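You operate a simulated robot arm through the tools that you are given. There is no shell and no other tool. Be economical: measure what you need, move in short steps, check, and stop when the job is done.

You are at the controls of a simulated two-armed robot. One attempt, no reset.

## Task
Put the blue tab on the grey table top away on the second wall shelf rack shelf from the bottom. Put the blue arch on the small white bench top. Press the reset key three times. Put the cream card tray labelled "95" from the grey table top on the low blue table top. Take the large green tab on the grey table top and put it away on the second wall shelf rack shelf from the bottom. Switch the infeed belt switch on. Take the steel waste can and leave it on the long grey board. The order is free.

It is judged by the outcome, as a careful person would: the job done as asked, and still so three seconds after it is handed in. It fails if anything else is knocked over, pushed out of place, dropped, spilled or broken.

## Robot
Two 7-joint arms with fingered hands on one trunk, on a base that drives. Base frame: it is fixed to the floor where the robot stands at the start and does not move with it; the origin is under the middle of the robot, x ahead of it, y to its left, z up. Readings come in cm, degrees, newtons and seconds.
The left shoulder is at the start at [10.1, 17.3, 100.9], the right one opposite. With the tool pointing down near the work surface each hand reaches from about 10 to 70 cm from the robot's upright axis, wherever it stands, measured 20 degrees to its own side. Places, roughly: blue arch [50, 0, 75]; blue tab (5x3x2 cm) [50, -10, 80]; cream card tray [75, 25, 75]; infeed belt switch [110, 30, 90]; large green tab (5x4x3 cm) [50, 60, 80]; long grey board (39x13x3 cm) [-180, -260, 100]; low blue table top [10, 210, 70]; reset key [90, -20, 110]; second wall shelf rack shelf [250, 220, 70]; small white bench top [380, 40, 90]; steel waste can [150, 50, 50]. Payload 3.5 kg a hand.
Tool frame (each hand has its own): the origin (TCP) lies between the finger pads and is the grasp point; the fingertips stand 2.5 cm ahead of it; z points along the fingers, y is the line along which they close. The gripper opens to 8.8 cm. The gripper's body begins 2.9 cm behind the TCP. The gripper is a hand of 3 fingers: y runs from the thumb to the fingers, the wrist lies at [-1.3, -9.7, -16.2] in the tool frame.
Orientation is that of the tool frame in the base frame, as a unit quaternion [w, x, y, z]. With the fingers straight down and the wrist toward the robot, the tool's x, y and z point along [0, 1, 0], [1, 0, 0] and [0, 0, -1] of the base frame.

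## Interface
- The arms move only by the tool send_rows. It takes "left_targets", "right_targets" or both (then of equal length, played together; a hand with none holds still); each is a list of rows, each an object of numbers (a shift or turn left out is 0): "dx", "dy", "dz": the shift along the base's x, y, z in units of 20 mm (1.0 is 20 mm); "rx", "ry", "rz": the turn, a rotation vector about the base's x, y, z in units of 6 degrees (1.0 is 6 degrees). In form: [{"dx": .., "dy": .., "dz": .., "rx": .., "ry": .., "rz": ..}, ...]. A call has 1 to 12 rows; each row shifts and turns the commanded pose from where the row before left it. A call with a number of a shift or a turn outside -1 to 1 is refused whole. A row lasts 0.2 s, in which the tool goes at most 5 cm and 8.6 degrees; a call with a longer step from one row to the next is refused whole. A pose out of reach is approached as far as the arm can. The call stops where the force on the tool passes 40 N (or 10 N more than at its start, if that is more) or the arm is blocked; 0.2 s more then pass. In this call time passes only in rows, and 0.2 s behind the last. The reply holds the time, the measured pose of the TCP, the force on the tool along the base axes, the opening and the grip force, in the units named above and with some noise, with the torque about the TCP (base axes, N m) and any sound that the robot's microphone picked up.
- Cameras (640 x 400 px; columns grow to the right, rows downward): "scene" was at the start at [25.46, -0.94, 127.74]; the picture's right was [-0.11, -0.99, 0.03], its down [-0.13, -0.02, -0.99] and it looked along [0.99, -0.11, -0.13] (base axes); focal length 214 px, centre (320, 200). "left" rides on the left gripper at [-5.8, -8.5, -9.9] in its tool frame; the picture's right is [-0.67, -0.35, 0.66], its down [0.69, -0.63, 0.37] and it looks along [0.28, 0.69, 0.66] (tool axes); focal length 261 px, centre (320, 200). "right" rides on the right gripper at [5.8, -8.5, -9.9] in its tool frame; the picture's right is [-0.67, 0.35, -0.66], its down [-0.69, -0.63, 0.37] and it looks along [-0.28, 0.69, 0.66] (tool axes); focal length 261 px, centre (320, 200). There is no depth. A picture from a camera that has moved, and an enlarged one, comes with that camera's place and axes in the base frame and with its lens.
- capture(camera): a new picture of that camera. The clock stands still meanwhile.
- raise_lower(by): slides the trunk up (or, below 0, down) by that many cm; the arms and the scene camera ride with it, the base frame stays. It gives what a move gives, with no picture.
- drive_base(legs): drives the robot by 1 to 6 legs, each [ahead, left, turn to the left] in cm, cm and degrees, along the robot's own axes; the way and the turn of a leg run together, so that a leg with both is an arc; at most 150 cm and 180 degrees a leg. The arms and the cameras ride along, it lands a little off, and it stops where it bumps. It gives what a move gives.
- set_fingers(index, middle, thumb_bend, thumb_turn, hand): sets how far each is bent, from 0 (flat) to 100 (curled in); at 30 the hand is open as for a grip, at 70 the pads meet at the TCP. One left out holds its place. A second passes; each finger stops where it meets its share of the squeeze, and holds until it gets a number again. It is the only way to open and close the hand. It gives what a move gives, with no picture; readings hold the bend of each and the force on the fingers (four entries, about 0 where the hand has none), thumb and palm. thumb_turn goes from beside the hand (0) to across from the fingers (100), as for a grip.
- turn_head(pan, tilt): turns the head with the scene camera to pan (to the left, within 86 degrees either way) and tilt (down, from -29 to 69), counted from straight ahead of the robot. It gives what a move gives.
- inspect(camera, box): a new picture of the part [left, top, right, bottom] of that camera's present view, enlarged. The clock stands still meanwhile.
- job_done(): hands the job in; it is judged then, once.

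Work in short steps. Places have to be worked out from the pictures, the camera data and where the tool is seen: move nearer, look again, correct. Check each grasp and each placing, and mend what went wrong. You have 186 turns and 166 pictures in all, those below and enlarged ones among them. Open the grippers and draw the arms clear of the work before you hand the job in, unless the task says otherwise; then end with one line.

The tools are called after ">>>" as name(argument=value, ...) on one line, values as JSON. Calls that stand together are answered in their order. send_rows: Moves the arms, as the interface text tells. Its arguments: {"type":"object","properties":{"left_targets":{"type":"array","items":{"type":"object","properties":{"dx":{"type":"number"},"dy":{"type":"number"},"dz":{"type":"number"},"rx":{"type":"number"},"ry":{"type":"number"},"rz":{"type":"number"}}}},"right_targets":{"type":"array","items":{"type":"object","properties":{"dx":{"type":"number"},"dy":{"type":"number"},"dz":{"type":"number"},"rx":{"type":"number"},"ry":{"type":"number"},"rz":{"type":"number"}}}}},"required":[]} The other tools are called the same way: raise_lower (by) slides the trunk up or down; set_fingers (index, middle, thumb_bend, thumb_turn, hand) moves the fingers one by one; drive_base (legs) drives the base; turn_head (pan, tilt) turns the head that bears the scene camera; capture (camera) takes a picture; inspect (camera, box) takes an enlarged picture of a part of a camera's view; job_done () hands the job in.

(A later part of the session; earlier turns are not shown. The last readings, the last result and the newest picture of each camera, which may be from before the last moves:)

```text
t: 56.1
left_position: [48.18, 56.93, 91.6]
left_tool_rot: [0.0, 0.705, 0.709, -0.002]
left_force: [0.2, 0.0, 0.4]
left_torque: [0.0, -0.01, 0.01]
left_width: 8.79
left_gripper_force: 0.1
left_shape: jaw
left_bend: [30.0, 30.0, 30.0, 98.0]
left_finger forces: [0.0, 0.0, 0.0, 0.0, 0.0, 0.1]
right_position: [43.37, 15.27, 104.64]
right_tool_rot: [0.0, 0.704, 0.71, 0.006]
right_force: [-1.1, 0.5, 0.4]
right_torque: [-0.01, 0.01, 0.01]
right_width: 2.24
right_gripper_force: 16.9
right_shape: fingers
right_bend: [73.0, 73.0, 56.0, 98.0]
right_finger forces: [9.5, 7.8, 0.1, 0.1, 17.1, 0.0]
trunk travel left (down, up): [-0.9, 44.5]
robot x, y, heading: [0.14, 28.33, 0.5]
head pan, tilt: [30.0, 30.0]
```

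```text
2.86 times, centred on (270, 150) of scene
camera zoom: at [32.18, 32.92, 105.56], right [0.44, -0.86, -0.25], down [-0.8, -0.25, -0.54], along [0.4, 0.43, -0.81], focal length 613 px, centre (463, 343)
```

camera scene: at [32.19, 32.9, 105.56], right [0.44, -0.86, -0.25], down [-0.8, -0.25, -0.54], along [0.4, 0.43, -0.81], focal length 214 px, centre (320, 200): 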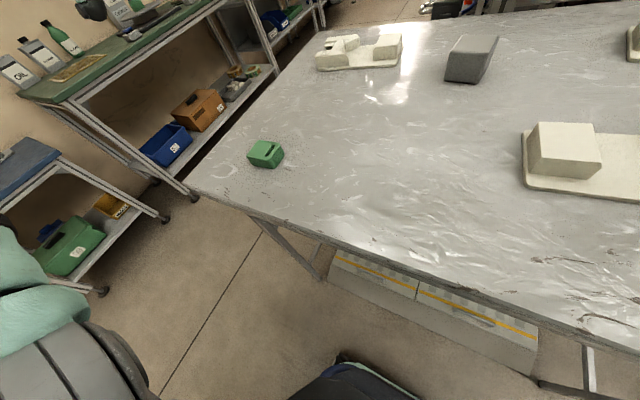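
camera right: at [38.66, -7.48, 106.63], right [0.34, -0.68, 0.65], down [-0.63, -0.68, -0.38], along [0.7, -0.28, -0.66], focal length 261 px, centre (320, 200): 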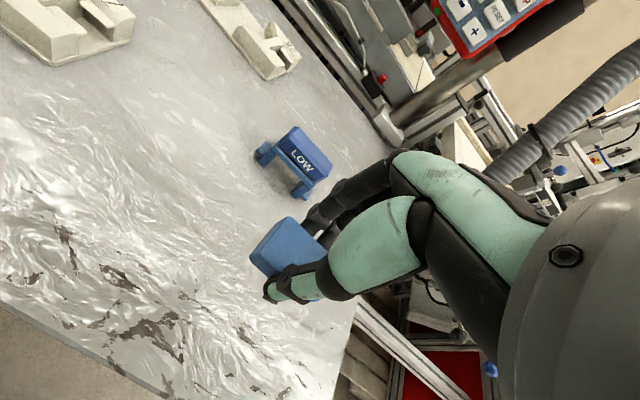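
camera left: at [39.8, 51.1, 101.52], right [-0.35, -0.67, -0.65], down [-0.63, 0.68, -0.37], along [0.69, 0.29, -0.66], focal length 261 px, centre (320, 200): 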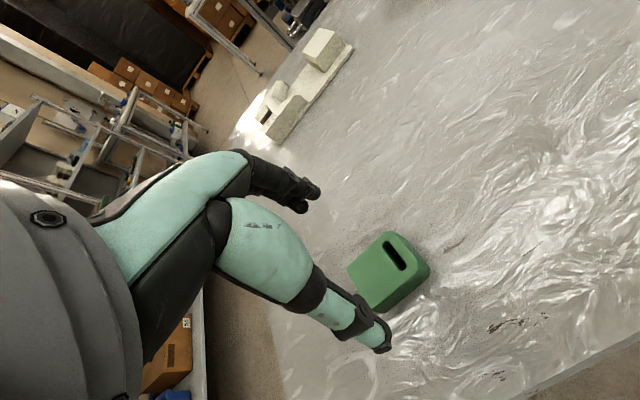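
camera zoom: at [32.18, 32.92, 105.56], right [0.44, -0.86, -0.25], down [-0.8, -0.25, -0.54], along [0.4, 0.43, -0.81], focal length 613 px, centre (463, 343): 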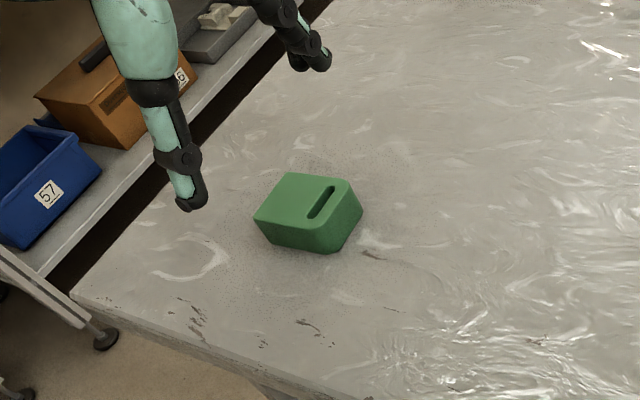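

Tab ≈[47.8,56.6]; small correction, descend to z≈86.2, close.

>>> send_rows(left_targets=[{"dx": -0.2, "dy": -0.17, "dz": -0.7}, {"dz": -0.8}, {"dz": -0.8}, {"dz": -0.4}])

>>> set_fingers(hand="left", index=75, middle=75, thumb_bend=75)

>>> send_rows(left_targets=[{"dz": 0.5}, {"dz": 0.8}, {"dz": 1}, {"dz": 1}, {"dz": 1}, {"dz": 1}])

>>> capture(camera="left")

```text
t: 57.1
left_position: [47.83, 56.44, 86.25]
left_tool_rot: [0.001, 0.705, 0.709, -0.001]
left_force: [-0.6, 0.7, -0.3]
left_torque: [-0.01, -0.01, 0.03]
left_width: 8.75
left_gripper_force: 0.0
left_shape: jaw
left_bend: [30.0, 30.0, 30.0, 98.0]
left_finger forces: [0.1, 0.0, 0.0, 0.0, 0.1, 0.0]
right_position: [43.42, 15.26, 104.66]
right_tool_rot: [0.001, 0.705, 0.709, 0.006]
right_force: [-0.6, -0.8, 0.1]
right_torque: [0.0, 0.02, 0.02]
right_width: 2.24
right_gripper_force: 17.1
right_shape: fingers
right_bend: [73.0, 73.0, 56.0, 98.0]
right_finger forces: [9.5, 7.7, 0.0, 0.1, 17.2, 0.0]
trunk travel left (down, up): [-0.9, 44.5]
robot x, y, heading: [-0.3, 28.22, 0.3]
head pan, tilt: [30.0, 30.0]
```

```text
t: 58.1
left_position: [47.81, 56.55, 86.2]
left_tool_rot: [0.0, 0.705, 0.709, -0.001]
left_force: [-0.8, 0.8, -0.2]
left_torque: [-0.02, 0.01, 0.01]
left_width: 3.08
left_gripper_force: 19.8
left_shape: fingers
left_bend: [72.0, 63.0, 52.0, 95.0]
left_finger forces: [11.0, 8.2, 0.1, 0.0, 19.6, 0.1]
right_position: [43.34, 15.37, 104.66]
right_tool_rot: [0.0, 0.705, 0.709, 0.006]
right_force: [-1.2, 0.1, -0.5]
right_torque: [-0.01, -0.04, -0.01]
right_width: 2.25
right_gripper_force: 17.4
right_shape: fingers
right_bend: [73.0, 73.0, 56.0, 98.0]
right_finger forces: [9.6, 7.8, 0.0, 0.1, 17.2, 0.0]
trunk travel left (down, up): [-0.9, 44.5]
robot x, y, heading: [0.44, 28.37, 0.3]
head pan, tilt: [30.0, 30.0]
```

```text
t: 59.5
left_position: [47.69, 56.58, 97.0]
left_tool_rot: [0.001, 0.705, 0.709, -0.001]
left_force: [0.1, -0.6, 0.3]
left_torque: [-0.02, 0.0, -0.01]
left_width: 3.05
left_gripper_force: 19.1
left_shape: fingers
left_bend: [73.0, 63.0, 52.0, 95.0]
left_finger forces: [10.8, 8.2, 0.0, 0.0, 19.5, 0.0]
right_position: [43.38, 15.3, 104.68]
right_tool_rot: [0.0, 0.705, 0.709, 0.006]
right_force: [0.1, -0.1, 0.6]
right_torque: [0.03, 0.01, -0.02]
right_width: 2.27
right_gripper_force: 17.6
right_shape: fingers
right_bend: [73.0, 73.0, 56.0, 98.0]
right_finger forces: [9.5, 7.7, 0.0, 0.0, 17.2, 0.0]
trunk travel left (down, up): [-0.9, 44.5]
robot x, y, heading: [-0.11, 28.45, 0.3]
head pan, tilt: [30.0, 30.0]
```

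```text
109 pictures are left
camera left: at [39.35, 50.7, 106.83], right [-0.35, -0.67, -0.65], down [-0.63, 0.68, -0.37], along [0.69, 0.29, -0.66], focal length 261 px, centre (320, 200)
```

left: 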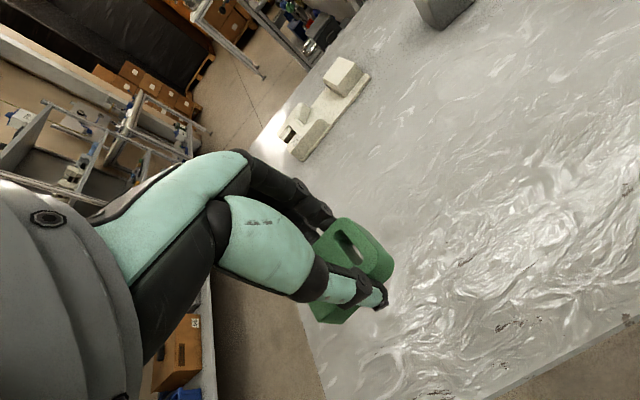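

Both tabs held. Raise trunk back and tuck hands, then back off and strafe left to the aisle.

>>> raise_lower(by=10)

>>> drive_base(legs=[[-20, 0, 0], [0, 92, 0]])

>>> turn_head(pan=15, tilt=15)

>>> capture(camera="scene")

```text
t: 60.8
left_position: [47.95, 56.52, 106.74]
left_tool_rot: [-0.001, 0.705, 0.709, -0.002]
left_force: [0.3, 0.7, 0.6]
left_torque: [0.01, 0.02, 0.01]
left_width: 3.05
left_gripper_force: 18.9
left_shape: fingers
left_bend: [73.0, 63.0, 52.0, 95.0]
left_finger forces: [10.7, 8.2, 0.0, 0.0, 18.8, 0.0]
right_position: [43.43, 15.23, 114.49]
right_tool_rot: [0.0, 0.705, 0.709, 0.005]
right_force: [0.7, 0.0, 0.0]
right_torque: [0.02, 0.02, -0.03]
right_width: 2.23
right_gripper_force: 17.3
right_shape: fingers
right_bend: [73.0, 73.0, 56.0, 98.0]
right_finger forces: [9.5, 7.7, 0.1, 0.1, 17.1, 0.0]
trunk travel left (down, up): [-10.9, 34.5]
robot x, y, heading: [-0.26, 28.4, 0.5]
head pan, tilt: [30.0, 30.0]
```

```text
t: 66.8
left_position: [28.51, 146.75, 106.86]
left_tool_rot: [0.001, 0.711, 0.703, -0.001]
left_force: [-0.2, 0.5, -0.2]
left_torque: [0.04, 0.0, -0.01]
left_width: 3.03
left_gripper_force: 19.1
left_shape: fingers
left_bend: [73.0, 63.0, 52.0, 95.0]
left_finger forces: [10.6, 8.2, 0.0, 0.0, 18.8, 0.0]
right_position: [23.52, 105.55, 114.6]
right_tool_rot: [0.0, 0.71, 0.704, 0.006]
right_force: [-0.4, -0.2, 0.0]
right_torque: [0.01, -0.01, 0.03]
right_width: 2.25
right_gripper_force: 17.5
right_shape: fingers
right_bend: [73.0, 73.0, 56.0, 98.0]
right_finger forces: [9.4, 7.7, 0.0, 0.0, 17.3, 0.0]
trunk travel left (down, up): [-10.9, 34.5]
robot x, y, heading: [-20.02, 119.15, -0.7]
head pan, tilt: [30.0, 30.0]
```

```text
t: 67.6
left_position: [28.63, 146.81, 106.82]
left_tool_rot: [0.0, 0.711, 0.703, -0.001]
left_force: [0.8, -0.7, -0.1]
left_torque: [-0.01, -0.05, 0.01]
left_width: 3.05
left_gripper_force: 19.1
left_shape: fingers
left_bend: [73.0, 63.0, 52.0, 95.0]
left_finger forces: [10.7, 8.3, 0.0, 0.0, 18.8, 0.0]
right_position: [23.52, 105.44, 114.6]
right_tool_rot: [0.0, 0.711, 0.704, 0.006]
right_force: [0.3, -0.4, -0.1]
right_torque: [0.01, -0.02, 0.0]
right_width: 2.21
right_gripper_force: 17.2
right_shape: fingers
right_bend: [73.0, 73.0, 56.0, 98.0]
right_finger forces: [9.5, 7.7, 0.0, 0.0, 17.2, 0.0]
trunk travel left (down, up): [-10.9, 34.5]
robot x, y, heading: [-19.95, 119.27, -0.5]
head pan, tilt: [15.0, 15.0]
```

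```text
108 pictures are left
camera scene: at [5.22, 121.27, 123.71], right [0.24, -0.97, -0.08], down [-0.54, -0.06, -0.84], along [0.81, 0.24, -0.53], focal length 214 px, centre (320, 200)
```

scene: 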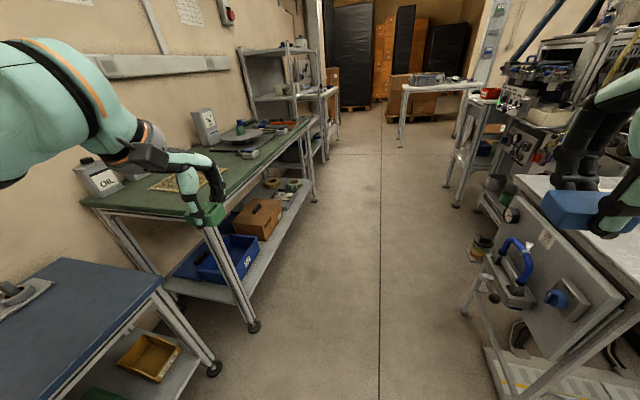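

The aisle is clear. Zoom right: the machine end and table end show knobs and cans.

>>> inspect(camera="scene", box=[430, 40, 640, 180])

>>> inspect(camera="scene", box=[430, 160, 640, 400])

>>> inspect(camera="scene", box=[220, 20, 380, 160])

```text
2.86 times, centred on (535, 110) of scene
camera zoom: at [5.22, 121.27, 123.71], right [0.24, -0.97, -0.08], down [-0.54, -0.06, -0.84], along [0.81, 0.24, -0.53], focal length 613 px, centre (-294, 457)
```

zoom: 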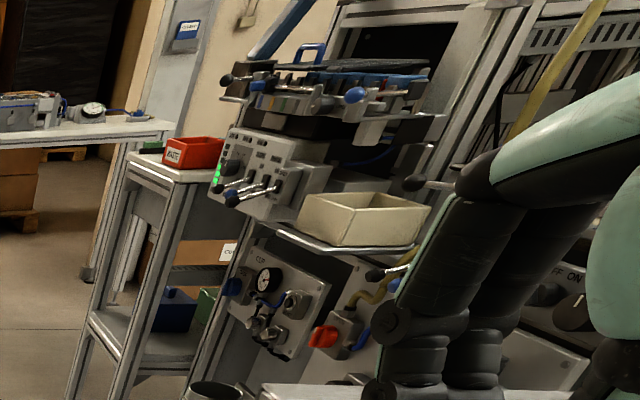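

```text
1.67 times, centred on (535, 280) of scene
camera zoom: at [5.22, 121.27, 123.71], right [0.24, -0.97, -0.08], down [-0.54, -0.06, -0.84], along [0.81, 0.24, -0.53], focal length 358 px, centre (-38, 67)
```

zoom: 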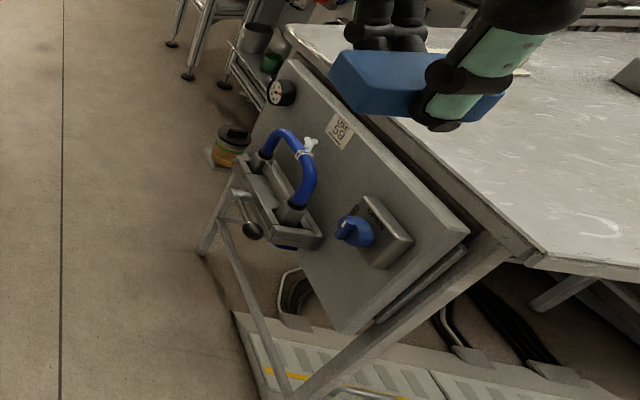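

```text
2.86 times, centred on (300, 90) of scene
camera zoom: at [5.22, 121.27, 123.71], right [0.24, -0.97, -0.08], down [-0.54, -0.06, -0.84], along [0.81, 0.24, -0.53], focal length 613 px, centre (377, 514)
```

zoom: 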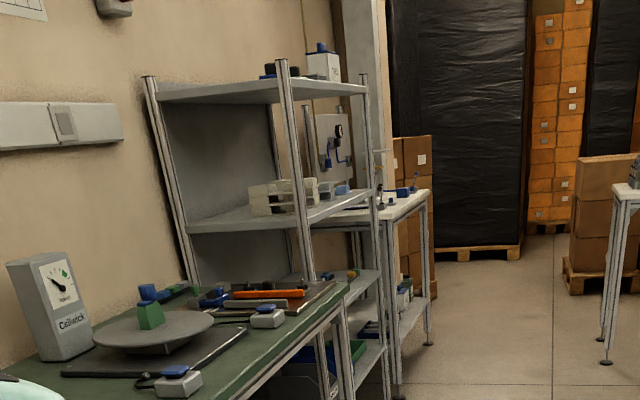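

A black rotary "OFF/ON" knob is on the machine's end face — likely the infeed switch. Drive forward along the aisle.

>>> drive_base(legs=[[130, 0, 0]])

>>> turn_head(pan=-75, tilt=20)

>>> capture(camera="scene")

>>> turn_head(pan=40, tilt=20)

>>> capture(camera="scene")

```text
t: 74.0
left_position: [156.04, 147.63, 106.88]
left_tool_rot: [0.0, 0.704, 0.711, -0.002]
left_force: [-0.4, -0.1, -0.9]
left_torque: [0.01, 0.01, 0.01]
left_width: 3.03
left_gripper_force: 19.5
left_shape: fingers
left_bend: [73.0, 63.0, 52.0, 95.0]
left_finger forces: [10.5, 8.3, 0.0, 0.0, 18.8, 0.0]
right_position: [151.95, 106.31, 114.62]
right_tool_rot: [0.001, 0.703, 0.711, 0.006]
right_force: [-1.0, -1.0, -0.3]
right_torque: [0.02, 0.02, 0.01]
right_width: 2.23
right_gripper_force: 17.4
right_shape: fingers
right_bend: [73.0, 73.0, 56.0, 98.0]
right_finger forces: [9.5, 7.8, 0.0, 0.1, 17.2, 0.0]
trunk travel left (down, up): [-10.9, 34.5]
robot x, y, heading: [108.11, 118.8, 0.6]
head pan, tilt: [15.0, 15.0]
```

```text
t: 75.7
left_position: [156.02, 147.71, 106.91]
left_tool_rot: [0.0, 0.703, 0.711, -0.001]
left_force: [0.4, 0.3, -0.9]
left_torque: [-0.01, -0.04, 0.02]
left_width: 3.05
left_gripper_force: 18.7
left_shape: fingers
left_bend: [73.0, 63.0, 52.0, 95.0]
left_finger forces: [10.6, 8.2, 0.0, 0.0, 18.7, 0.0]
right_position: [151.95, 106.41, 114.57]
right_tool_rot: [0.001, 0.703, 0.711, 0.007]
right_force: [-0.4, 0.4, -0.3]
right_torque: [-0.02, 0.0, 0.02]
right_width: 2.25
right_gripper_force: 17.3
right_shape: fingers
right_bend: [73.0, 73.0, 56.0, 98.0]
right_finger forces: [9.5, 7.7, 0.1, 0.0, 17.1, 0.1]
trunk travel left (down, up): [-10.9, 34.5]
robot x, y, heading: [108.37, 119.37, 0.5]
head pan, tilt: [-75.0, 20.0]
```

```text
104 pictures are left
camera scene: at [126.85, 110.3, 124.98], right [-0.92, -0.27, 0.3], down [-0.38, 0.33, -0.87], along [0.14, -0.91, -0.4], focal length 214 px, centre (320, 200)
```

scene: 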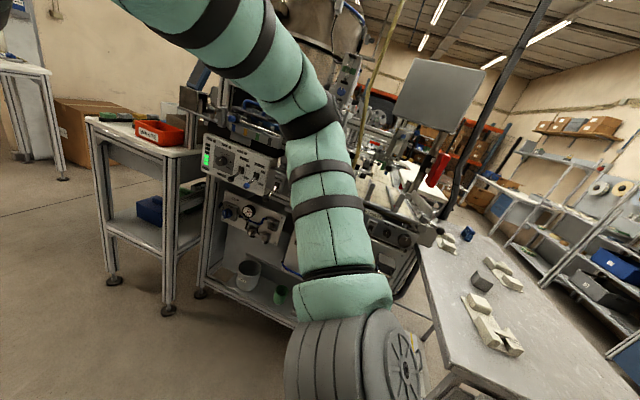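

```text
t: 77.6
left_position: [156.03, 147.63, 106.73]
left_tool_rot: [0.0, 0.703, 0.711, -0.001]
left_force: [-0.2, 0.7, 0.3]
left_torque: [-0.01, 0.01, -0.01]
left_width: 3.07
left_gripper_force: 18.4
left_shape: fingers
left_bend: [73.0, 63.0, 52.0, 95.0]
left_finger forces: [10.6, 8.2, 0.1, 0.1, 18.8, 0.1]
right_position: [151.87, 106.28, 114.68]
right_tool_rot: [-0.001, 0.703, 0.711, 0.006]
right_force: [0.6, 0.3, -0.1]
right_torque: [0.0, -0.03, 0.01]
right_width: 2.24
right_gripper_force: 17.3
right_shape: fingers
right_bend: [73.0, 73.0, 56.0, 98.0]
right_finger forces: [9.5, 7.7, 0.0, 0.0, 17.3, 0.1]
trunk travel left (down, up): [-10.9, 34.5]
robot x, y, heading: [108.16, 119.03, 0.5]
head pan, tilt: [40.0, 20.0]
```

```text
103 pictures are left
camera scene: at [131.18, 125.32, 123.53], right [0.62, -0.76, -0.2], down [-0.54, -0.23, -0.81], along [0.57, 0.61, -0.55], focal length 214 px, centre (320, 200)
```

scene: 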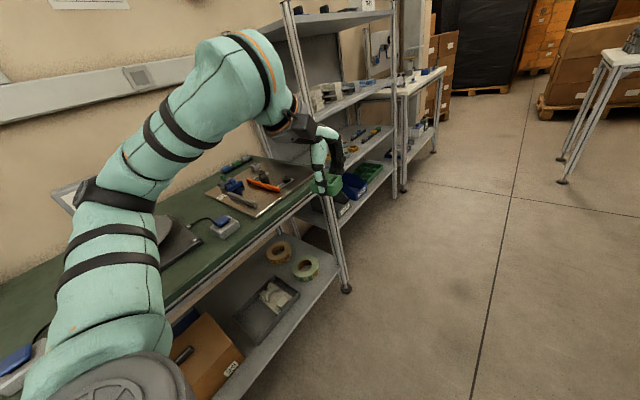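

Rack front ≈ y 195, x ≈195–306. Drive to x≈250 and turn to face it.

>>> drive_base(legs=[[140, -8, 0], [0, 0, 90]])

>>> turn_head(pan=0, tilt=15)

>>> capture(camera="scene")

```text
t: 88.5
left_position: [222.13, 160.25, 106.84]
left_tool_rot: [0.001, -0.001, 1.0, -0.001]
left_force: [-0.1, 0.2, 0.3]
left_torque: [-0.02, -0.01, 0.0]
left_width: 3.01
left_gripper_force: 18.1
left_shape: fingers
left_bend: [73.0, 64.0, 52.0, 95.0]
left_finger forces: [10.4, 8.1, 0.1, 0.0, 18.6, 0.0]
right_position: [263.56, 155.7, 114.55]
right_tool_rot: [-0.005, -0.002, 1.0, 0.005]
right_force: [-0.2, -0.6, -0.3]
right_torque: [0.02, 0.01, -0.02]
right_width: 2.22
right_gripper_force: 16.0
right_shape: fingers
right_bend: [73.0, 73.0, 56.0, 98.0]
right_finger forces: [9.0, 7.7, 0.0, 0.0, 16.7, 0.0]
trunk travel left (down, up): [-10.9, 34.5]
robot x, y, heading: [250.63, 112.57, 90.1]
head pan, tilt: [40.0, 20.0]
```

```text
t: 89.6
left_position: [222.19, 160.14, 106.82]
left_tool_rot: [0.001, -0.002, 1.0, -0.001]
left_force: [0.1, -0.1, -0.3]
left_torque: [-0.02, -0.01, -0.05]
left_width: 3.04
left_gripper_force: 18.6
left_shape: fingers
left_bend: [73.0, 64.0, 52.0, 95.0]
left_finger forces: [10.5, 8.1, 0.0, 0.1, 18.6, 0.0]
right_position: [263.47, 155.84, 114.61]
right_tool_rot: [-0.004, -0.002, 1.0, 0.005]
right_force: [0.0, -0.8, 0.2]
right_torque: [0.01, -0.02, -0.01]
right_width: 2.21
right_gripper_force: 16.9
right_shape: fingers
right_bend: [73.0, 73.0, 56.0, 98.0]
right_finger forces: [8.9, 7.6, 0.1, 0.1, 16.5, 0.1]
trunk travel left (down, up): [-10.9, 34.5]
robot x, y, heading: [250.59, 112.33, 90.0]
head pan, tilt: [0.0, 15.0]
```

```text
102 pictures are left
camera scene: at [250.35, 137.43, 123.62], right [1.0, 0.0, 0.0], down [0.0, -0.54, -0.84], along [0.0, 0.84, -0.54], focal length 214 px, centre (320, 200)
```

scene: 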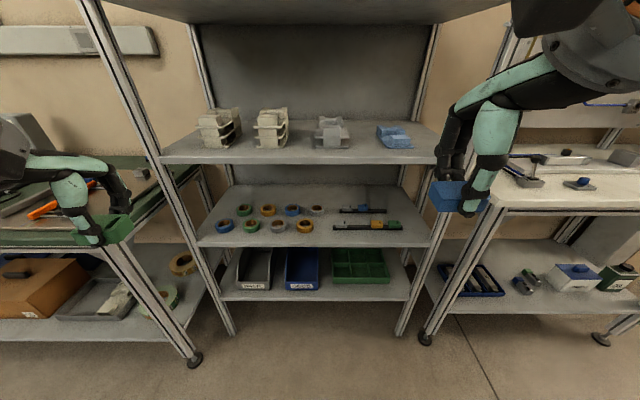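

Shelf 2 (z≈68) is between z 68 and ~98, front at y≈195. Zoom to find free space.

>>> inspect(camera="scene", box=[180, 170, 450, 260])

```text
2.37 times, centred on (315, 215) of scene
camera zoom: at [250.35, 137.43, 123.62], right [1.0, 0.0, 0.0], down [0.0, -0.54, -0.84], along [0.0, 0.84, -0.54], focal length 508 px, centre (332, 164)
```

zoom: 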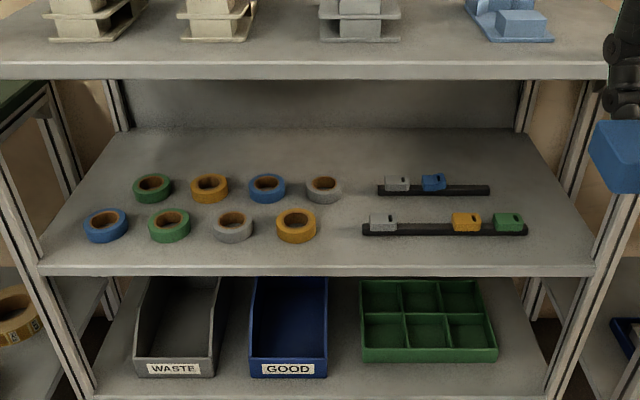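

Two free spots on shelf 2: the gap near x≈251 (green) and the strip in front of the bars near x≈268 (blue). Pull hands back, then drive closer.

>>> send_rows(left_targets=[{"dy": -1, "dx": 0.5}, {"dy": -1, "dx": 0.5}, {"dy": -1, "dx": 0.5}, {"dy": -1, "dx": 0.5}, {"dy": -1, "dx": 0.5}, {"dy": -1}, {"dy": -1}], right_targets=[{"dy": -1}, {"dy": -1}, {"dy": -1}, {"dy": -1}, {"dy": -1}, {}, {}])

>>> drive_base(legs=[[30, -11, 0]])

>>> turn_head(pan=0, tilt=35)

>>> capture(camera="scene")

```text
t: 90.5
left_position: [225.67, 153.48, 106.94]
left_tool_rot: [0.001, -0.002, 1.0, -0.001]
left_force: [0.0, 1.0, 0.3]
left_torque: [-0.01, -0.01, 0.0]
left_width: 3.0
left_gripper_force: 18.8
left_shape: fingers
left_bend: [73.0, 64.0, 52.0, 95.0]
left_finger forces: [10.5, 8.2, 0.1, 0.0, 18.6, 0.1]
right_position: [263.68, 149.28, 114.61]
right_tool_rot: [-0.007, 0.007, 1.0, 0.0]
right_force: [-0.7, 5.1, -2.9]
right_torque: [-0.39, -0.33, -0.47]
right_width: 2.2
right_gripper_force: 16.2
right_shape: fingers
right_bend: [73.0, 73.0, 56.0, 98.0]
right_finger forces: [9.0, 7.6, 0.0, 0.0, 16.7, 0.0]
trunk travel left (down, up): [-10.9, 34.5]
robot x, y, heading: [250.74, 112.48, 90.2]
head pan, tilt: [0.0, 15.0]
stopped in row 4 (right hand): the force on the tool passed its limit at 89 N (the readings are from after the stop); the commanded pose is now the measured one
```

```text
t: 92.6
left_position: [236.73, 183.58, 106.9]
left_tool_rot: [0.001, 0.002, 1.0, 0.0]
left_force: [0.5, -0.3, -0.5]
left_torque: [0.01, 0.02, 0.01]
left_width: 3.03
left_gripper_force: 18.4
left_shape: fingers
left_bend: [73.0, 64.0, 52.0, 95.0]
left_finger forces: [10.4, 8.2, 0.0, 0.1, 18.5, 0.0]
right_position: [274.76, 179.29, 114.66]
right_tool_rot: [-0.007, 0.011, 1.0, 0.0]
right_force: [3.8, 13.1, -2.6]
right_torque: [-1.37, 0.33, -0.47]
right_width: 2.22
right_gripper_force: 16.5
right_shape: fingers
right_bend: [73.0, 73.0, 56.0, 98.0]
right_finger forces: [8.9, 7.6, 0.1, 0.0, 16.6, 0.1]
trunk travel left (down, up): [-10.9, 34.5]
robot x, y, heading: [260.91, 142.0, 89.8]
head pan, tilt: [0.0, 15.0]
```

```text
t: 93.5
left_position: [236.71, 183.56, 106.81]
left_tool_rot: [0.001, 0.002, 1.0, 0.0]
left_force: [-0.7, -0.4, 0.3]
left_torque: [-0.05, -0.01, 0.01]
left_width: 2.98
left_gripper_force: 19.0
left_shape: fingers
left_bend: [73.0, 64.0, 52.0, 95.0]
left_finger forces: [10.4, 8.2, 0.0, 0.0, 18.7, 0.0]
right_position: [274.66, 179.19, 114.61]
right_tool_rot: [-0.008, 0.01, 1.0, 0.001]
right_force: [-0.4, 0.9, 0.1]
right_torque: [0.04, -0.03, 0.01]
right_width: 2.21
right_gripper_force: 17.2
right_shape: fingers
right_bend: [73.0, 73.0, 56.0, 98.0]
right_finger forces: [9.1, 7.6, 0.0, 0.0, 16.6, 0.0]
trunk travel left (down, up): [-10.9, 34.5]
robot x, y, heading: [261.22, 142.38, 89.4]
head pan, tilt: [0.0, 35.0]
```

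```text
100 pictures are left
camera scene: at [261.37, 165.86, 120.75], right [1.0, 0.0, 0.0], down [0.0, -0.8, -0.6], along [0.0, 0.6, -0.8], focal length 214 px, centre (320, 200)
```

scene: 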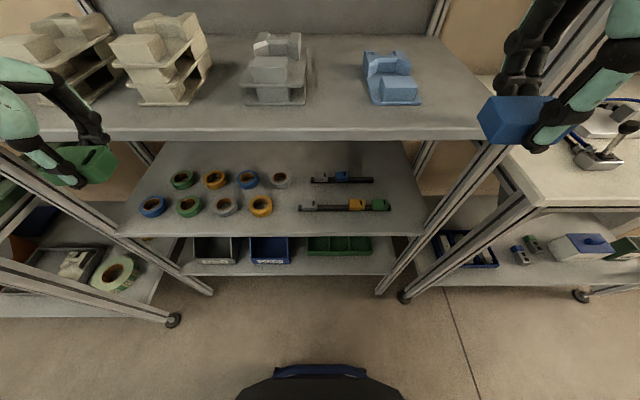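

Lower the left hand in front of the rack, to x≈251.5, z≈80.

>>> send_rows(left_targets=[{"dz": -1, "dx": 0.6}, {"dz": -1, "dx": 0.6}, {"dz": -1, "dx": 0.6}, {"dz": -1, "dx": 0.6}, {"dz": -1, "dx": 0.6}, {"dz": -1, "dx": 0.6}, {"dz": -1, "dx": 0.6}, {"dz": -1, "dx": 0.6}, {"dz": -1, "dx": 0.6}, {"dz": -1, "dx": 0.6}, {"dz": -1, "dx": 0.6}, {"dz": -1, "dx": 0.7}])

>>> capture(camera="left")

>>> capture(camera="scene")

```text
t: 96.0
left_position: [240.87, 183.57, 99.79]
left_tool_rot: [0.001, 0.001, 1.0, -0.001]
left_force: [-0.2, -0.1, -0.2]
left_torque: [-0.02, -0.01, 0.03]
left_width: 3.0
left_gripper_force: 18.6
left_shape: fingers
left_bend: [73.0, 64.0, 52.0, 95.0]
left_finger forces: [10.3, 8.1, 0.0, 0.0, 18.3, 0.0]
left hand out of reach, approached as far as the arm can: row 4, 5, 6, 7, 8, 9, 10, 11, 12
right_position: [274.81, 179.23, 114.68]
right_tool_rot: [-0.008, 0.011, 1.0, 0.0]
right_force: [0.7, -0.2, -0.9]
right_torque: [0.0, 0.0, 0.02]
right_width: 2.25
right_gripper_force: 16.7
right_shape: fingers
right_bend: [73.0, 73.0, 56.0, 98.0]
right_finger forces: [9.0, 7.7, 0.0, 0.0, 16.5, 0.0]
trunk travel left (down, up): [-10.9, 34.5]
robot x, y, heading: [261.33, 142.17, 89.7]
head pan, tilt: [0.0, 35.0]
```

```text
99 pictures are left
camera left: at [246.66, 175.04, 109.65], right [0.67, -0.35, -0.65], down [-0.69, -0.63, -0.37], along [-0.28, 0.69, -0.66], focal length 261 px, centre (320, 200)
```

left: 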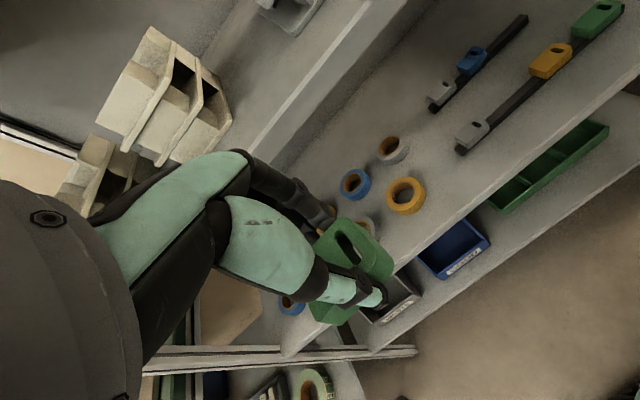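

```text
98 pictures are left
camera scene: at [261.38, 165.87, 120.74], right [1.0, 0.0, 0.0], down [0.0, -0.8, -0.6], along [0.0, 0.6, -0.8], focal length 214 px, centre (320, 200)
```

scene: 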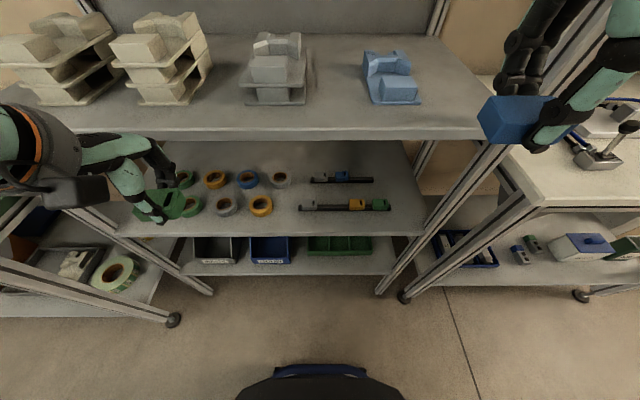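

Low reach needs the trunk lowered. Back off 8 cm and lower the trunk.

>>> drive_base(legs=[[-8, 0, 0]])

>>> raise_lower(by=-10.5)

>>> send_rows(left_targets=[{"dz": -1, "dx": 0.6}, {"dz": -1, "dx": 0.6}, {"dz": -1, "dx": 0.6}, {"dz": -1, "dx": 0.6}, {"dz": -1, "dx": 0.6}])

```text
t: 97.1
left_position: [240.91, 175.59, 99.75]
left_tool_rot: [0.001, 0.002, 1.0, -0.001]
left_force: [-0.5, -0.5, -0.4]
left_torque: [0.02, -0.01, 0.0]
left_width: 2.99
left_gripper_force: 18.1
left_shape: fingers
left_bend: [73.0, 64.0, 52.0, 95.0]
left_finger forces: [10.2, 8.1, 0.1, 0.0, 18.2, 0.1]
right_position: [274.82, 171.23, 114.59]
right_tool_rot: [-0.007, 0.011, 1.0, 0.001]
right_force: [-0.1, -0.7, 0.4]
right_torque: [0.0, 0.02, -0.03]
right_width: 2.21
right_gripper_force: 16.3
right_shape: fingers
right_bend: [73.0, 73.0, 56.0, 98.0]
right_finger forces: [9.0, 7.6, 0.1, 0.1, 16.6, 0.1]
trunk travel left (down, up): [-10.9, 34.5]
robot x, y, heading: [261.15, 134.23, 89.8]
head pan, tilt: [0.0, 35.0]
```

```text
t: 97.9
left_position: [240.91, 178.62, 88.67]
left_tool_rot: [0.001, 0.002, 0.998, -0.056]
left_force: [-0.6, 0.2, 0.1]
left_torque: [-0.01, -0.01, 0.02]
left_width: 2.99
left_gripper_force: 18.0
left_shape: fingers
left_bend: [73.0, 64.0, 52.0, 95.0]
left_finger forces: [10.2, 8.0, 0.0, 0.1, 18.3, 0.1]
right_position: [274.82, 172.64, 107.48]
right_tool_rot: [-0.011, 0.02, 1.0, -0.014]
right_force: [-1.9, 10.1, 0.6]
right_torque: [-1.13, -0.08, -0.73]
right_width: 2.22
right_gripper_force: 17.4
right_shape: fingers
right_bend: [73.0, 73.0, 56.0, 98.0]
right_finger forces: [9.1, 7.6, 0.0, 0.0, 16.7, 0.1]
trunk travel left (down, up): [-5.0, 40.5]
robot x, y, heading: [261.19, 134.46, 90.0]
head pan, tilt: [0.0, 35.0]
stopped: the force on the tool passed its limit at 68 N (the readings are from after the stop); the commanded pose is now the measured one
```

```text
t: 99.1
left_position: [240.83, 178.04, 89.03]
left_tool_rot: [0.001, 0.002, 0.999, -0.053]
left_force: [-0.1, -0.2, 0.1]
left_torque: [0.0, -0.02, 0.03]
left_width: 2.99
left_gripper_force: 17.9
left_shape: fingers
left_bend: [73.0, 64.0, 52.0, 95.0]
left_finger forces: [10.2, 8.1, 0.0, 0.0, 18.4, 0.1]
left hand out of reach, approached as far as the arm can: row 1, 2, 3, 4, 5
right_position: [274.77, 172.21, 107.97]
right_tool_rot: [-0.01, 0.019, 1.0, -0.011]
right_force: [3.6, 19.3, 4.5]
right_torque: [-2.56, 0.72, -0.84]
right_width: 2.23
right_gripper_force: 16.3
right_shape: fingers
right_bend: [73.0, 73.0, 56.0, 98.0]
right_finger forces: [9.1, 7.5, 0.0, 0.1, 16.7, 0.0]
trunk travel left (down, up): [-5.0, 40.5]
robot x, y, heading: [261.15, 134.2, 89.8]
head pan, tilt: [0.0, 35.0]
```

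The right arm is pressing against the robot's own body; move it outward/forward to free it.

>>> send_rows(right_targets=[{"dy": 0.8, "dx": 0.8}, {"dy": 0.8, "dx": 0.8}, {"dy": 0.8, "dx": 0.8}, {"dy": 0.8, "dx": 0.8}])

>>> raise_lower(by=-4.9)

```text
t: 100.1
left_position: [241.02, 178.17, 88.99]
left_tool_rot: [0.0, 0.002, 0.999, -0.053]
left_force: [-0.3, 0.0, -0.2]
left_torque: [-0.03, -0.02, -0.02]
left_width: 3.02
left_gripper_force: 18.1
left_shape: fingers
left_bend: [73.0, 64.0, 52.0, 95.0]
left_finger forces: [10.2, 8.0, 0.0, 0.1, 18.3, 0.1]
right_position: [281.19, 178.5, 107.98]
right_tool_rot: [-0.011, 0.018, 1.0, -0.01]
right_force: [-0.9, 0.2, -0.1]
right_torque: [0.01, -0.01, 0.03]
right_width: 2.19
right_gripper_force: 17.1
right_shape: fingers
right_bend: [73.0, 73.0, 56.0, 98.0]
right_finger forces: [9.1, 7.7, 0.0, 0.0, 16.6, 0.0]
trunk travel left (down, up): [-5.0, 40.5]
robot x, y, heading: [261.3, 134.13, 89.7]
head pan, tilt: [0.0, 35.0]
```

```text
t: 101.0
left_position: [240.95, 179.84, 79.95]
left_tool_rot: [0.0, 0.002, 0.995, -0.1]
left_force: [0.4, 1.0, -0.1]
left_torque: [0.01, 0.0, 0.01]
left_width: 3.02
left_gripper_force: 18.0
left_shape: fingers
left_bend: [73.0, 64.0, 52.0, 95.0]
left_finger forces: [10.2, 8.1, 0.0, 0.0, 18.2, 0.1]
right_position: [281.32, 178.45, 103.13]
right_tool_rot: [-0.01, 0.019, 1.0, -0.009]
right_force: [0.9, -0.5, -0.9]
right_torque: [-0.01, 0.0, 0.0]
right_width: 2.2
right_gripper_force: 17.2
right_shape: fingers
right_bend: [73.0, 73.0, 56.0, 98.0]
right_finger forces: [9.0, 7.6, 0.0, 0.0, 16.7, 0.0]
trunk travel left (down, up): [-0.1, 45.4]
robot x, y, heading: [261.43, 134.2, 89.9]
head pan, tilt: [0.0, 35.0]
```

Test whether reaching further forward frees the downward motion for the left hand.

>>> send_rows(left_targets=[{"dy": 0.7, "dx": 0.7}, {"dy": 0.7, "dx": 0.7}, {"dy": 0.7, "dx": 0.7}, {"dy": 0.7, "dx": 0.7}, {"dx": 0.7, "dz": -0.5}, {"dx": 0.7, "dz": -0.5}, {"dx": 0.7, "dz": -0.5}])

>>> capture(camera="left")

```text
t: 102.7
left_position: [250.7, 185.54, 76.75]
left_tool_rot: [0.0, 0.002, 0.995, -0.101]
left_force: [0.5, 0.2, 0.3]
left_torque: [0.01, -0.02, 0.0]
left_width: 3.0
left_gripper_force: 17.8
left_shape: fingers
left_bend: [73.0, 64.0, 52.0, 95.0]
left_finger forces: [10.0, 8.0, 0.0, 0.0, 18.1, 0.0]
right_position: [281.37, 178.64, 103.04]
right_tool_rot: [-0.01, 0.018, 1.0, -0.011]
right_force: [-0.1, -0.5, -0.9]
right_torque: [0.03, 0.0, 0.0]
right_width: 2.21
right_gripper_force: 16.9
right_shape: fingers
right_bend: [73.0, 73.0, 56.0, 98.0]
right_finger forces: [9.0, 7.6, 0.0, 0.0, 16.6, 0.0]
trunk travel left (down, up): [-0.1, 45.4]
robot x, y, heading: [261.05, 134.23, 89.9]
head pan, tilt: [0.0, 35.0]
```

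```text
97 pictures are left
camera left: at [256.53, 179.28, 88.14], right [0.67, -0.48, -0.57], down [-0.69, -0.69, -0.23], along [-0.28, 0.55, -0.79], focal length 261 px, centre (320, 200)
```

left: 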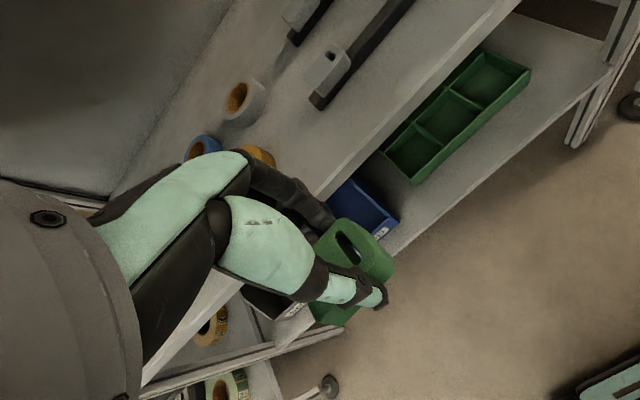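

Reachable. Straighten the hand and take a scene view to measure shelf height.

>>> send_rows(left_targets=[{"rx": 1}, {"rx": 0.93}])

>>> turn_head(pan=0, tilt=10)

>>> capture(camera="scene")

>>> capture(camera="left")

```text
t: 103.2
left_position: [250.76, 185.69, 76.81]
left_tool_rot: [0.0, 0.002, 1.0, 0.0]
left_force: [-0.4, -0.1, -1.4]
left_torque: [0.01, 0.0, 0.0]
left_width: 2.97
left_gripper_force: 18.1
left_shape: fingers
left_bend: [73.0, 64.0, 52.0, 95.0]
left_finger forces: [9.9, 8.0, 0.0, 0.0, 18.0, 0.1]
right_position: [281.18, 178.54, 103.06]
right_tool_rot: [-0.011, 0.018, 1.0, -0.01]
right_force: [0.5, 0.5, -0.8]
right_torque: [-0.05, -0.01, -0.02]
right_width: 2.2
right_gripper_force: 16.4
right_shape: fingers
right_bend: [73.0, 73.0, 56.0, 98.0]
right_finger forces: [9.0, 7.6, 0.1, 0.1, 16.7, 0.1]
trunk travel left (down, up): [-0.1, 45.4]
robot x, y, heading: [260.91, 133.88, 90.3]
head pan, tilt: [0.0, 35.0]
```

```text
t: 104.1
left_position: [250.71, 185.55, 76.82]
left_tool_rot: [0.0, 0.002, 1.0, 0.0]
left_force: [-0.7, 0.1, -0.9]
left_torque: [-0.02, 0.0, 0.0]
left_width: 2.99
left_gripper_force: 17.4
left_shape: fingers
left_bend: [73.0, 64.0, 52.0, 95.0]
left_finger forces: [10.0, 8.0, 0.0, 0.1, 18.1, 0.1]
right_position: [281.11, 178.58, 102.99]
right_tool_rot: [-0.01, 0.019, 1.0, -0.011]
right_force: [-0.3, -0.3, 0.3]
right_torque: [0.01, 0.0, -0.02]
right_width: 2.17
right_gripper_force: 15.8
right_shape: fingers
right_bend: [73.0, 73.0, 56.0, 98.0]
right_finger forces: [8.9, 7.6, 0.0, 0.1, 16.6, 0.0]
trunk travel left (down, up): [-0.1, 45.4]
robot x, y, heading: [261.61, 134.17, 89.6]
head pan, tilt: [0.0, 10.0]
```

```text
96 pictures are left
camera scene: at [261.42, 170.13, 106.12], right [1.0, 0.0, 0.0], down [0.0, -0.65, -0.76], along [0.0, 0.76, -0.65], focal length 214 px, centre (320, 200)
```

scene: 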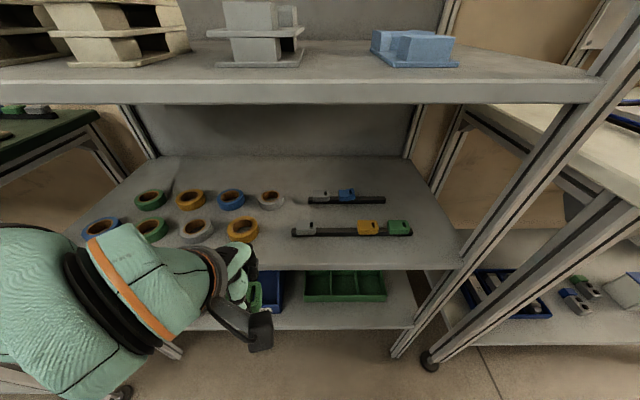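

```text
95 pictures are left
camera left: at [256.52, 177.08, 86.73], right [0.67, -0.35, -0.66], down [-0.69, -0.63, -0.37], along [-0.28, 0.69, -0.66], focal length 261 px, centre (320, 200)
```

left: 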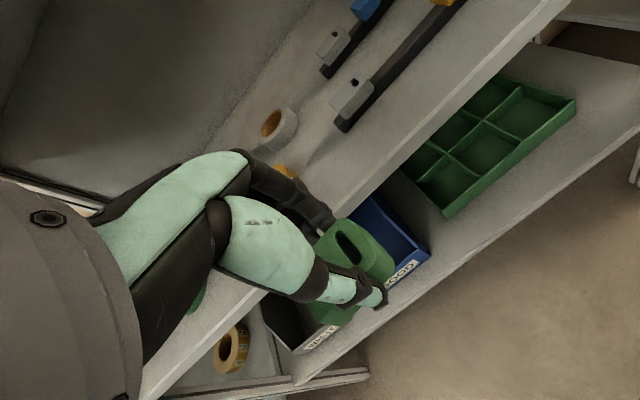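

Shelf 2 ≈ z 68, grey tab on bar at [258.4,202.8]. Move the green tab in over the gap at [251.3,199.2].

>>> send_rows(left_targets=[{"dy": 1, "dx": 0.1}, {"dy": 1, "dx": 0.1}, {"dy": 1, "dx": 0.1}, {"dy": 1}, {"dy": 1}, {"dy": 1}, {"dy": 0.8}])

>>> capture(camera="left")

>>> inspect(camera="scene", box=[120, 150, 440, 350])

```text
t: 105.7
left_position: [251.37, 199.24, 76.83]
left_tool_rot: [0.0, 0.002, 1.0, 0.0]
left_force: [-1.0, -0.4, -0.9]
left_torque: [0.02, 0.02, 0.02]
left_width: 2.98
left_gripper_force: 17.7
left_shape: fingers
left_bend: [73.0, 64.0, 52.0, 95.0]
left_finger forces: [9.9, 8.0, 0.1, 0.0, 18.0, 0.1]
right_position: [281.26, 178.6, 102.99]
right_tool_rot: [-0.011, 0.018, 1.0, -0.011]
right_force: [0.3, 0.1, -0.6]
right_torque: [0.03, 0.02, 0.0]
right_width: 2.2
right_gripper_force: 16.3
right_shape: fingers
right_bend: [73.0, 73.0, 56.0, 98.0]
right_finger forces: [9.1, 7.6, 0.0, 0.1, 16.7, 0.1]
trunk travel left (down, up): [-0.1, 45.4]
robot x, y, heading: [261.13, 133.8, 89.7]
head pan, tilt: [0.0, 10.0]
```

```text
94 pictures are left
camera left: at [257.22, 190.71, 86.69], right [0.67, -0.35, -0.66], down [-0.69, -0.63, -0.37], along [-0.28, 0.7, -0.66], focal length 261 px, centre (320, 200)
```

left: 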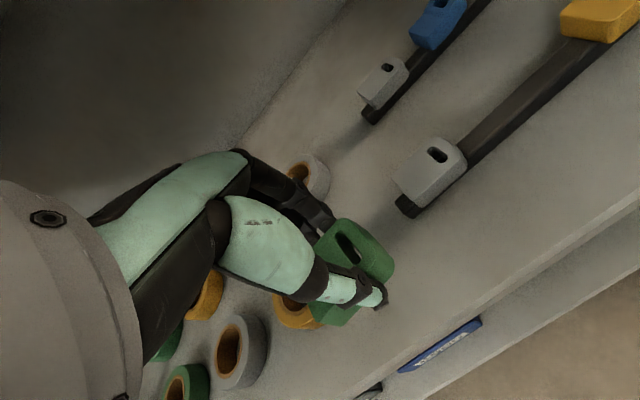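

```text
2.00 times, centred on (280, 250) of scene
camera zoom: at [261.42, 170.15, 106.12], right [1.0, 0.0, 0.0], down [0.0, -0.65, -0.76], along [0.0, 0.76, -0.65], focal length 429 px, centre (400, 100)
```

zoom: 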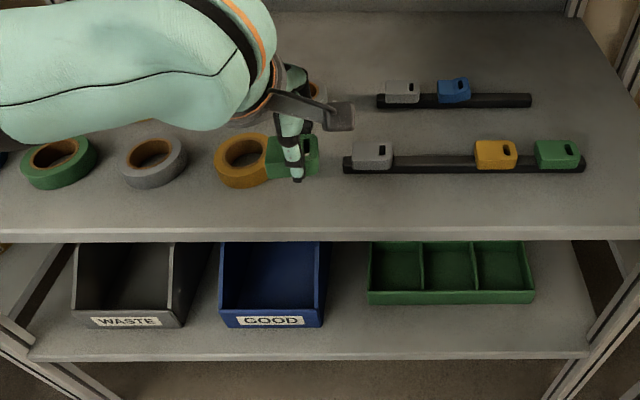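

The tab will land clear between the yellow ring and the bar. Descend.

>>> send_rows(left_targets=[{"dz": -0.7}, {"dz": -0.7}, {"dz": -0.5}, {"dz": -0.3}])

>>> send_rows(left_targets=[{"dz": -0.15}, {"dz": -0.15}])

>>> inspect(camera="scene", box=[200, 180, 320, 270])

```text
t: 106.7
left_position: [251.51, 199.27, 72.49]
left_tool_rot: [0.0, 0.001, 1.0, 0.0]
left_force: [-0.3, -0.1, -0.5]
left_torque: [-0.02, 0.02, -0.01]
left_width: 2.94
left_gripper_force: 17.8
left_shape: fingers
left_bend: [73.0, 64.0, 52.0, 95.0]
left_finger forces: [9.9, 8.0, 0.1, 0.0, 18.0, 0.0]
right_position: [281.16, 178.58, 102.98]
right_tool_rot: [-0.011, 0.018, 1.0, -0.012]
right_force: [-0.7, 0.4, -0.2]
right_torque: [-0.04, 0.0, 0.01]
right_width: 2.2
right_gripper_force: 16.9
right_shape: fingers
right_bend: [73.0, 73.0, 56.0, 98.0]
right_finger forces: [9.0, 7.7, 0.0, 0.0, 16.5, 0.0]
trunk travel left (down, up): [-0.1, 45.4]
robot x, y, heading: [261.2, 134.06, 89.9]
head pan, tilt: [0.0, 10.0]
```

```text
t: 107.3
left_position: [251.29, 199.25, 71.83]
left_tool_rot: [0.0, 0.002, 1.0, 0.001]
left_force: [0.1, 0.2, 0.3]
left_torque: [0.01, 0.0, -0.01]
left_width: 2.98
left_gripper_force: 17.4
left_shape: fingers
left_bend: [73.0, 64.0, 52.0, 95.0]
left_finger forces: [9.9, 7.9, 0.0, 0.0, 17.9, 0.0]
right_position: [281.21, 178.52, 102.97]
right_tool_rot: [-0.011, 0.018, 1.0, -0.011]
right_force: [-0.3, -0.3, 0.3]
right_torque: [-0.03, -0.02, -0.02]
right_width: 2.18
right_gripper_force: 16.7
right_shape: fingers
right_bend: [73.0, 73.0, 56.0, 98.0]
right_finger forces: [9.0, 7.6, 0.0, 0.0, 16.6, 0.0]
trunk travel left (down, up): [-0.1, 45.4]
robot x, y, heading: [261.48, 134.08, 90.1]
head pan, tilt: [0.0, 10.0]
```

```text
4.44 times, centred on (260, 225) of scene
camera zoom: at [261.42, 170.14, 106.13], right [1.0, 0.0, 0.0], down [0.0, -0.65, -0.76], along [0.0, 0.76, -0.65], focal length 953 px, centre (587, 89)
```

zoom: 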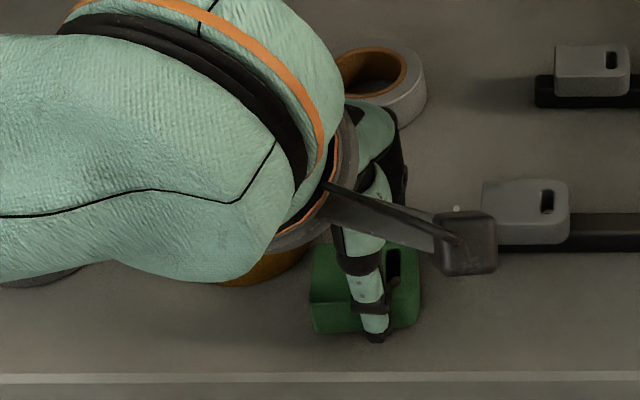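

Not touching yet by force; go down in small steps until contact.

>>> send_rows(left_targets=[{"dz": -0.1}, {"dz": -0.1}])

>>> send_rows(left_targets=[{"dz": -0.1}, {"dz": -0.1}])

```text
t: 107.9
left_position: [251.43, 199.31, 71.51]
left_tool_rot: [0.0, 0.002, 1.0, 0.0]
left_force: [0.1, -0.8, 0.0]
left_torque: [0.0, 0.0, 0.01]
left_width: 2.96
left_gripper_force: 17.6
left_shape: fingers
left_bend: [73.0, 73.0, 52.0, 95.0]
left_finger forces: [9.9, 7.9, 0.1, 0.1, 17.9, 0.0]
right_position: [281.22, 178.64, 103.01]
right_tool_rot: [-0.011, 0.019, 1.0, -0.011]
right_force: [0.5, -0.7, 0.0]
right_torque: [-0.02, 0.0, 0.02]
right_width: 2.19
right_gripper_force: 16.6
right_shape: fingers
right_bend: [73.0, 73.0, 56.0, 98.0]
right_finger forces: [9.0, 7.6, 0.0, 0.0, 16.5, 0.1]
trunk travel left (down, up): [-0.1, 45.4]
robot x, y, heading: [261.52, 134.51, 89.4]
head pan, tilt: [0.0, 10.0]
```

```text
t: 108.5
left_position: [251.43, 199.15, 71.14]
left_tool_rot: [0.0, 0.002, 1.0, 0.0]
left_force: [-0.2, 1.5, 1.6]
left_torque: [0.03, -0.02, 0.02]
left_width: 2.96
left_gripper_force: 18.6
left_shape: fingers
left_bend: [73.0, 73.0, 52.0, 95.0]
left_finger forces: [10.9, 8.1, 0.1, 0.0, 18.5, 0.0]
right_position: [281.29, 178.64, 103.0]
right_tool_rot: [-0.011, 0.018, 1.0, -0.011]
right_force: [0.9, 0.1, 0.4]
right_torque: [-0.02, 0.01, -0.03]
right_width: 2.21
right_gripper_force: 16.8
right_shape: fingers
right_bend: [73.0, 73.0, 56.0, 98.0]
right_finger forces: [8.9, 7.7, 0.1, 0.0, 16.5, 0.0]
trunk travel left (down, up): [-0.1, 45.4]
robot x, y, heading: [261.34, 134.4, 89.9]
head pan, tilt: [0.0, 10.0]
```

Contact. Release: open the thumb, fingers slightly, then lift.

>>> set_fingers(hand="left", thumb_bend=38, index=64, middle=64)

>>> send_rows(left_targets=[{"dz": 0.5}, {"dz": 0.8}, {"dz": 1}, {"dz": 0.5}])

>>> inspect(camera="scene", box=[200, 180, 320, 270])

```text
t: 109.5
left_position: [251.4, 199.21, 71.06]
left_tool_rot: [0.0, 0.002, 1.0, 0.001]
left_force: [0.2, 0.2, -0.5]
left_torque: [-0.02, -0.01, 0.03]
left_width: 3.91
left_gripper_force: 0.1
left_shape: fingers
left_bend: [64.0, 64.0, 38.0, 97.0]
left_finger forces: [0.0, 0.0, 0.1, 0.0, 0.0, 0.0]
right_position: [281.27, 178.66, 103.04]
right_tool_rot: [-0.01, 0.019, 1.0, -0.011]
right_force: [0.9, 0.7, 0.2]
right_torque: [0.03, 0.0, 0.02]
right_width: 2.17
right_gripper_force: 16.4
right_shape: fingers
right_bend: [73.0, 73.0, 56.0, 98.0]
right_finger forces: [9.1, 7.6, 0.0, 0.0, 16.6, 0.1]
trunk travel left (down, up): [-0.1, 45.4]
robot x, y, heading: [261.33, 134.58, 89.5]
head pan, tilt: [0.0, 10.0]
```

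```text
t: 110.5
left_position: [251.25, 199.22, 76.75]
left_tool_rot: [-0.001, 0.001, 1.0, 0.0]
left_force: [0.3, -0.3, 1.1]
left_torque: [0.02, 0.01, -0.01]
left_width: 3.91
left_gripper_force: 0.1
left_shape: fingers
left_bend: [64.0, 64.0, 38.0, 97.0]
left_finger forces: [0.1, 0.0, 0.0, 0.0, 0.1, 0.0]
right_position: [281.27, 178.63, 102.95]
right_tool_rot: [-0.011, 0.019, 1.0, -0.01]
right_force: [0.0, -0.2, -0.1]
right_torque: [0.0, -0.01, -0.03]
right_width: 2.18
right_gripper_force: 16.4
right_shape: fingers
right_bend: [73.0, 73.0, 56.0, 98.0]
right_finger forces: [9.0, 7.6, 0.0, 0.0, 16.6, 0.0]
trunk travel left (down, up): [-0.1, 45.4]
robot x, y, heading: [261.3, 133.94, 89.9]
head pan, tilt: [0.0, 10.0]
```

```text
4.44 times, centred on (260, 225) of scene
camera zoom: at [261.42, 170.13, 106.13], right [1.0, 0.0, 0.0], down [0.0, -0.65, -0.76], along [0.0, 0.76, -0.65], focal length 953 px, centre (587, 89)
```

zoom: 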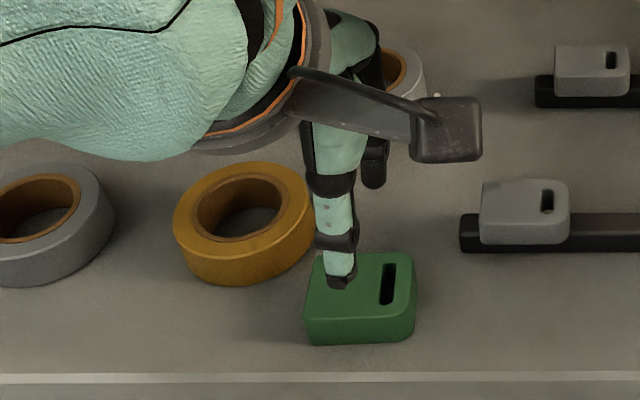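

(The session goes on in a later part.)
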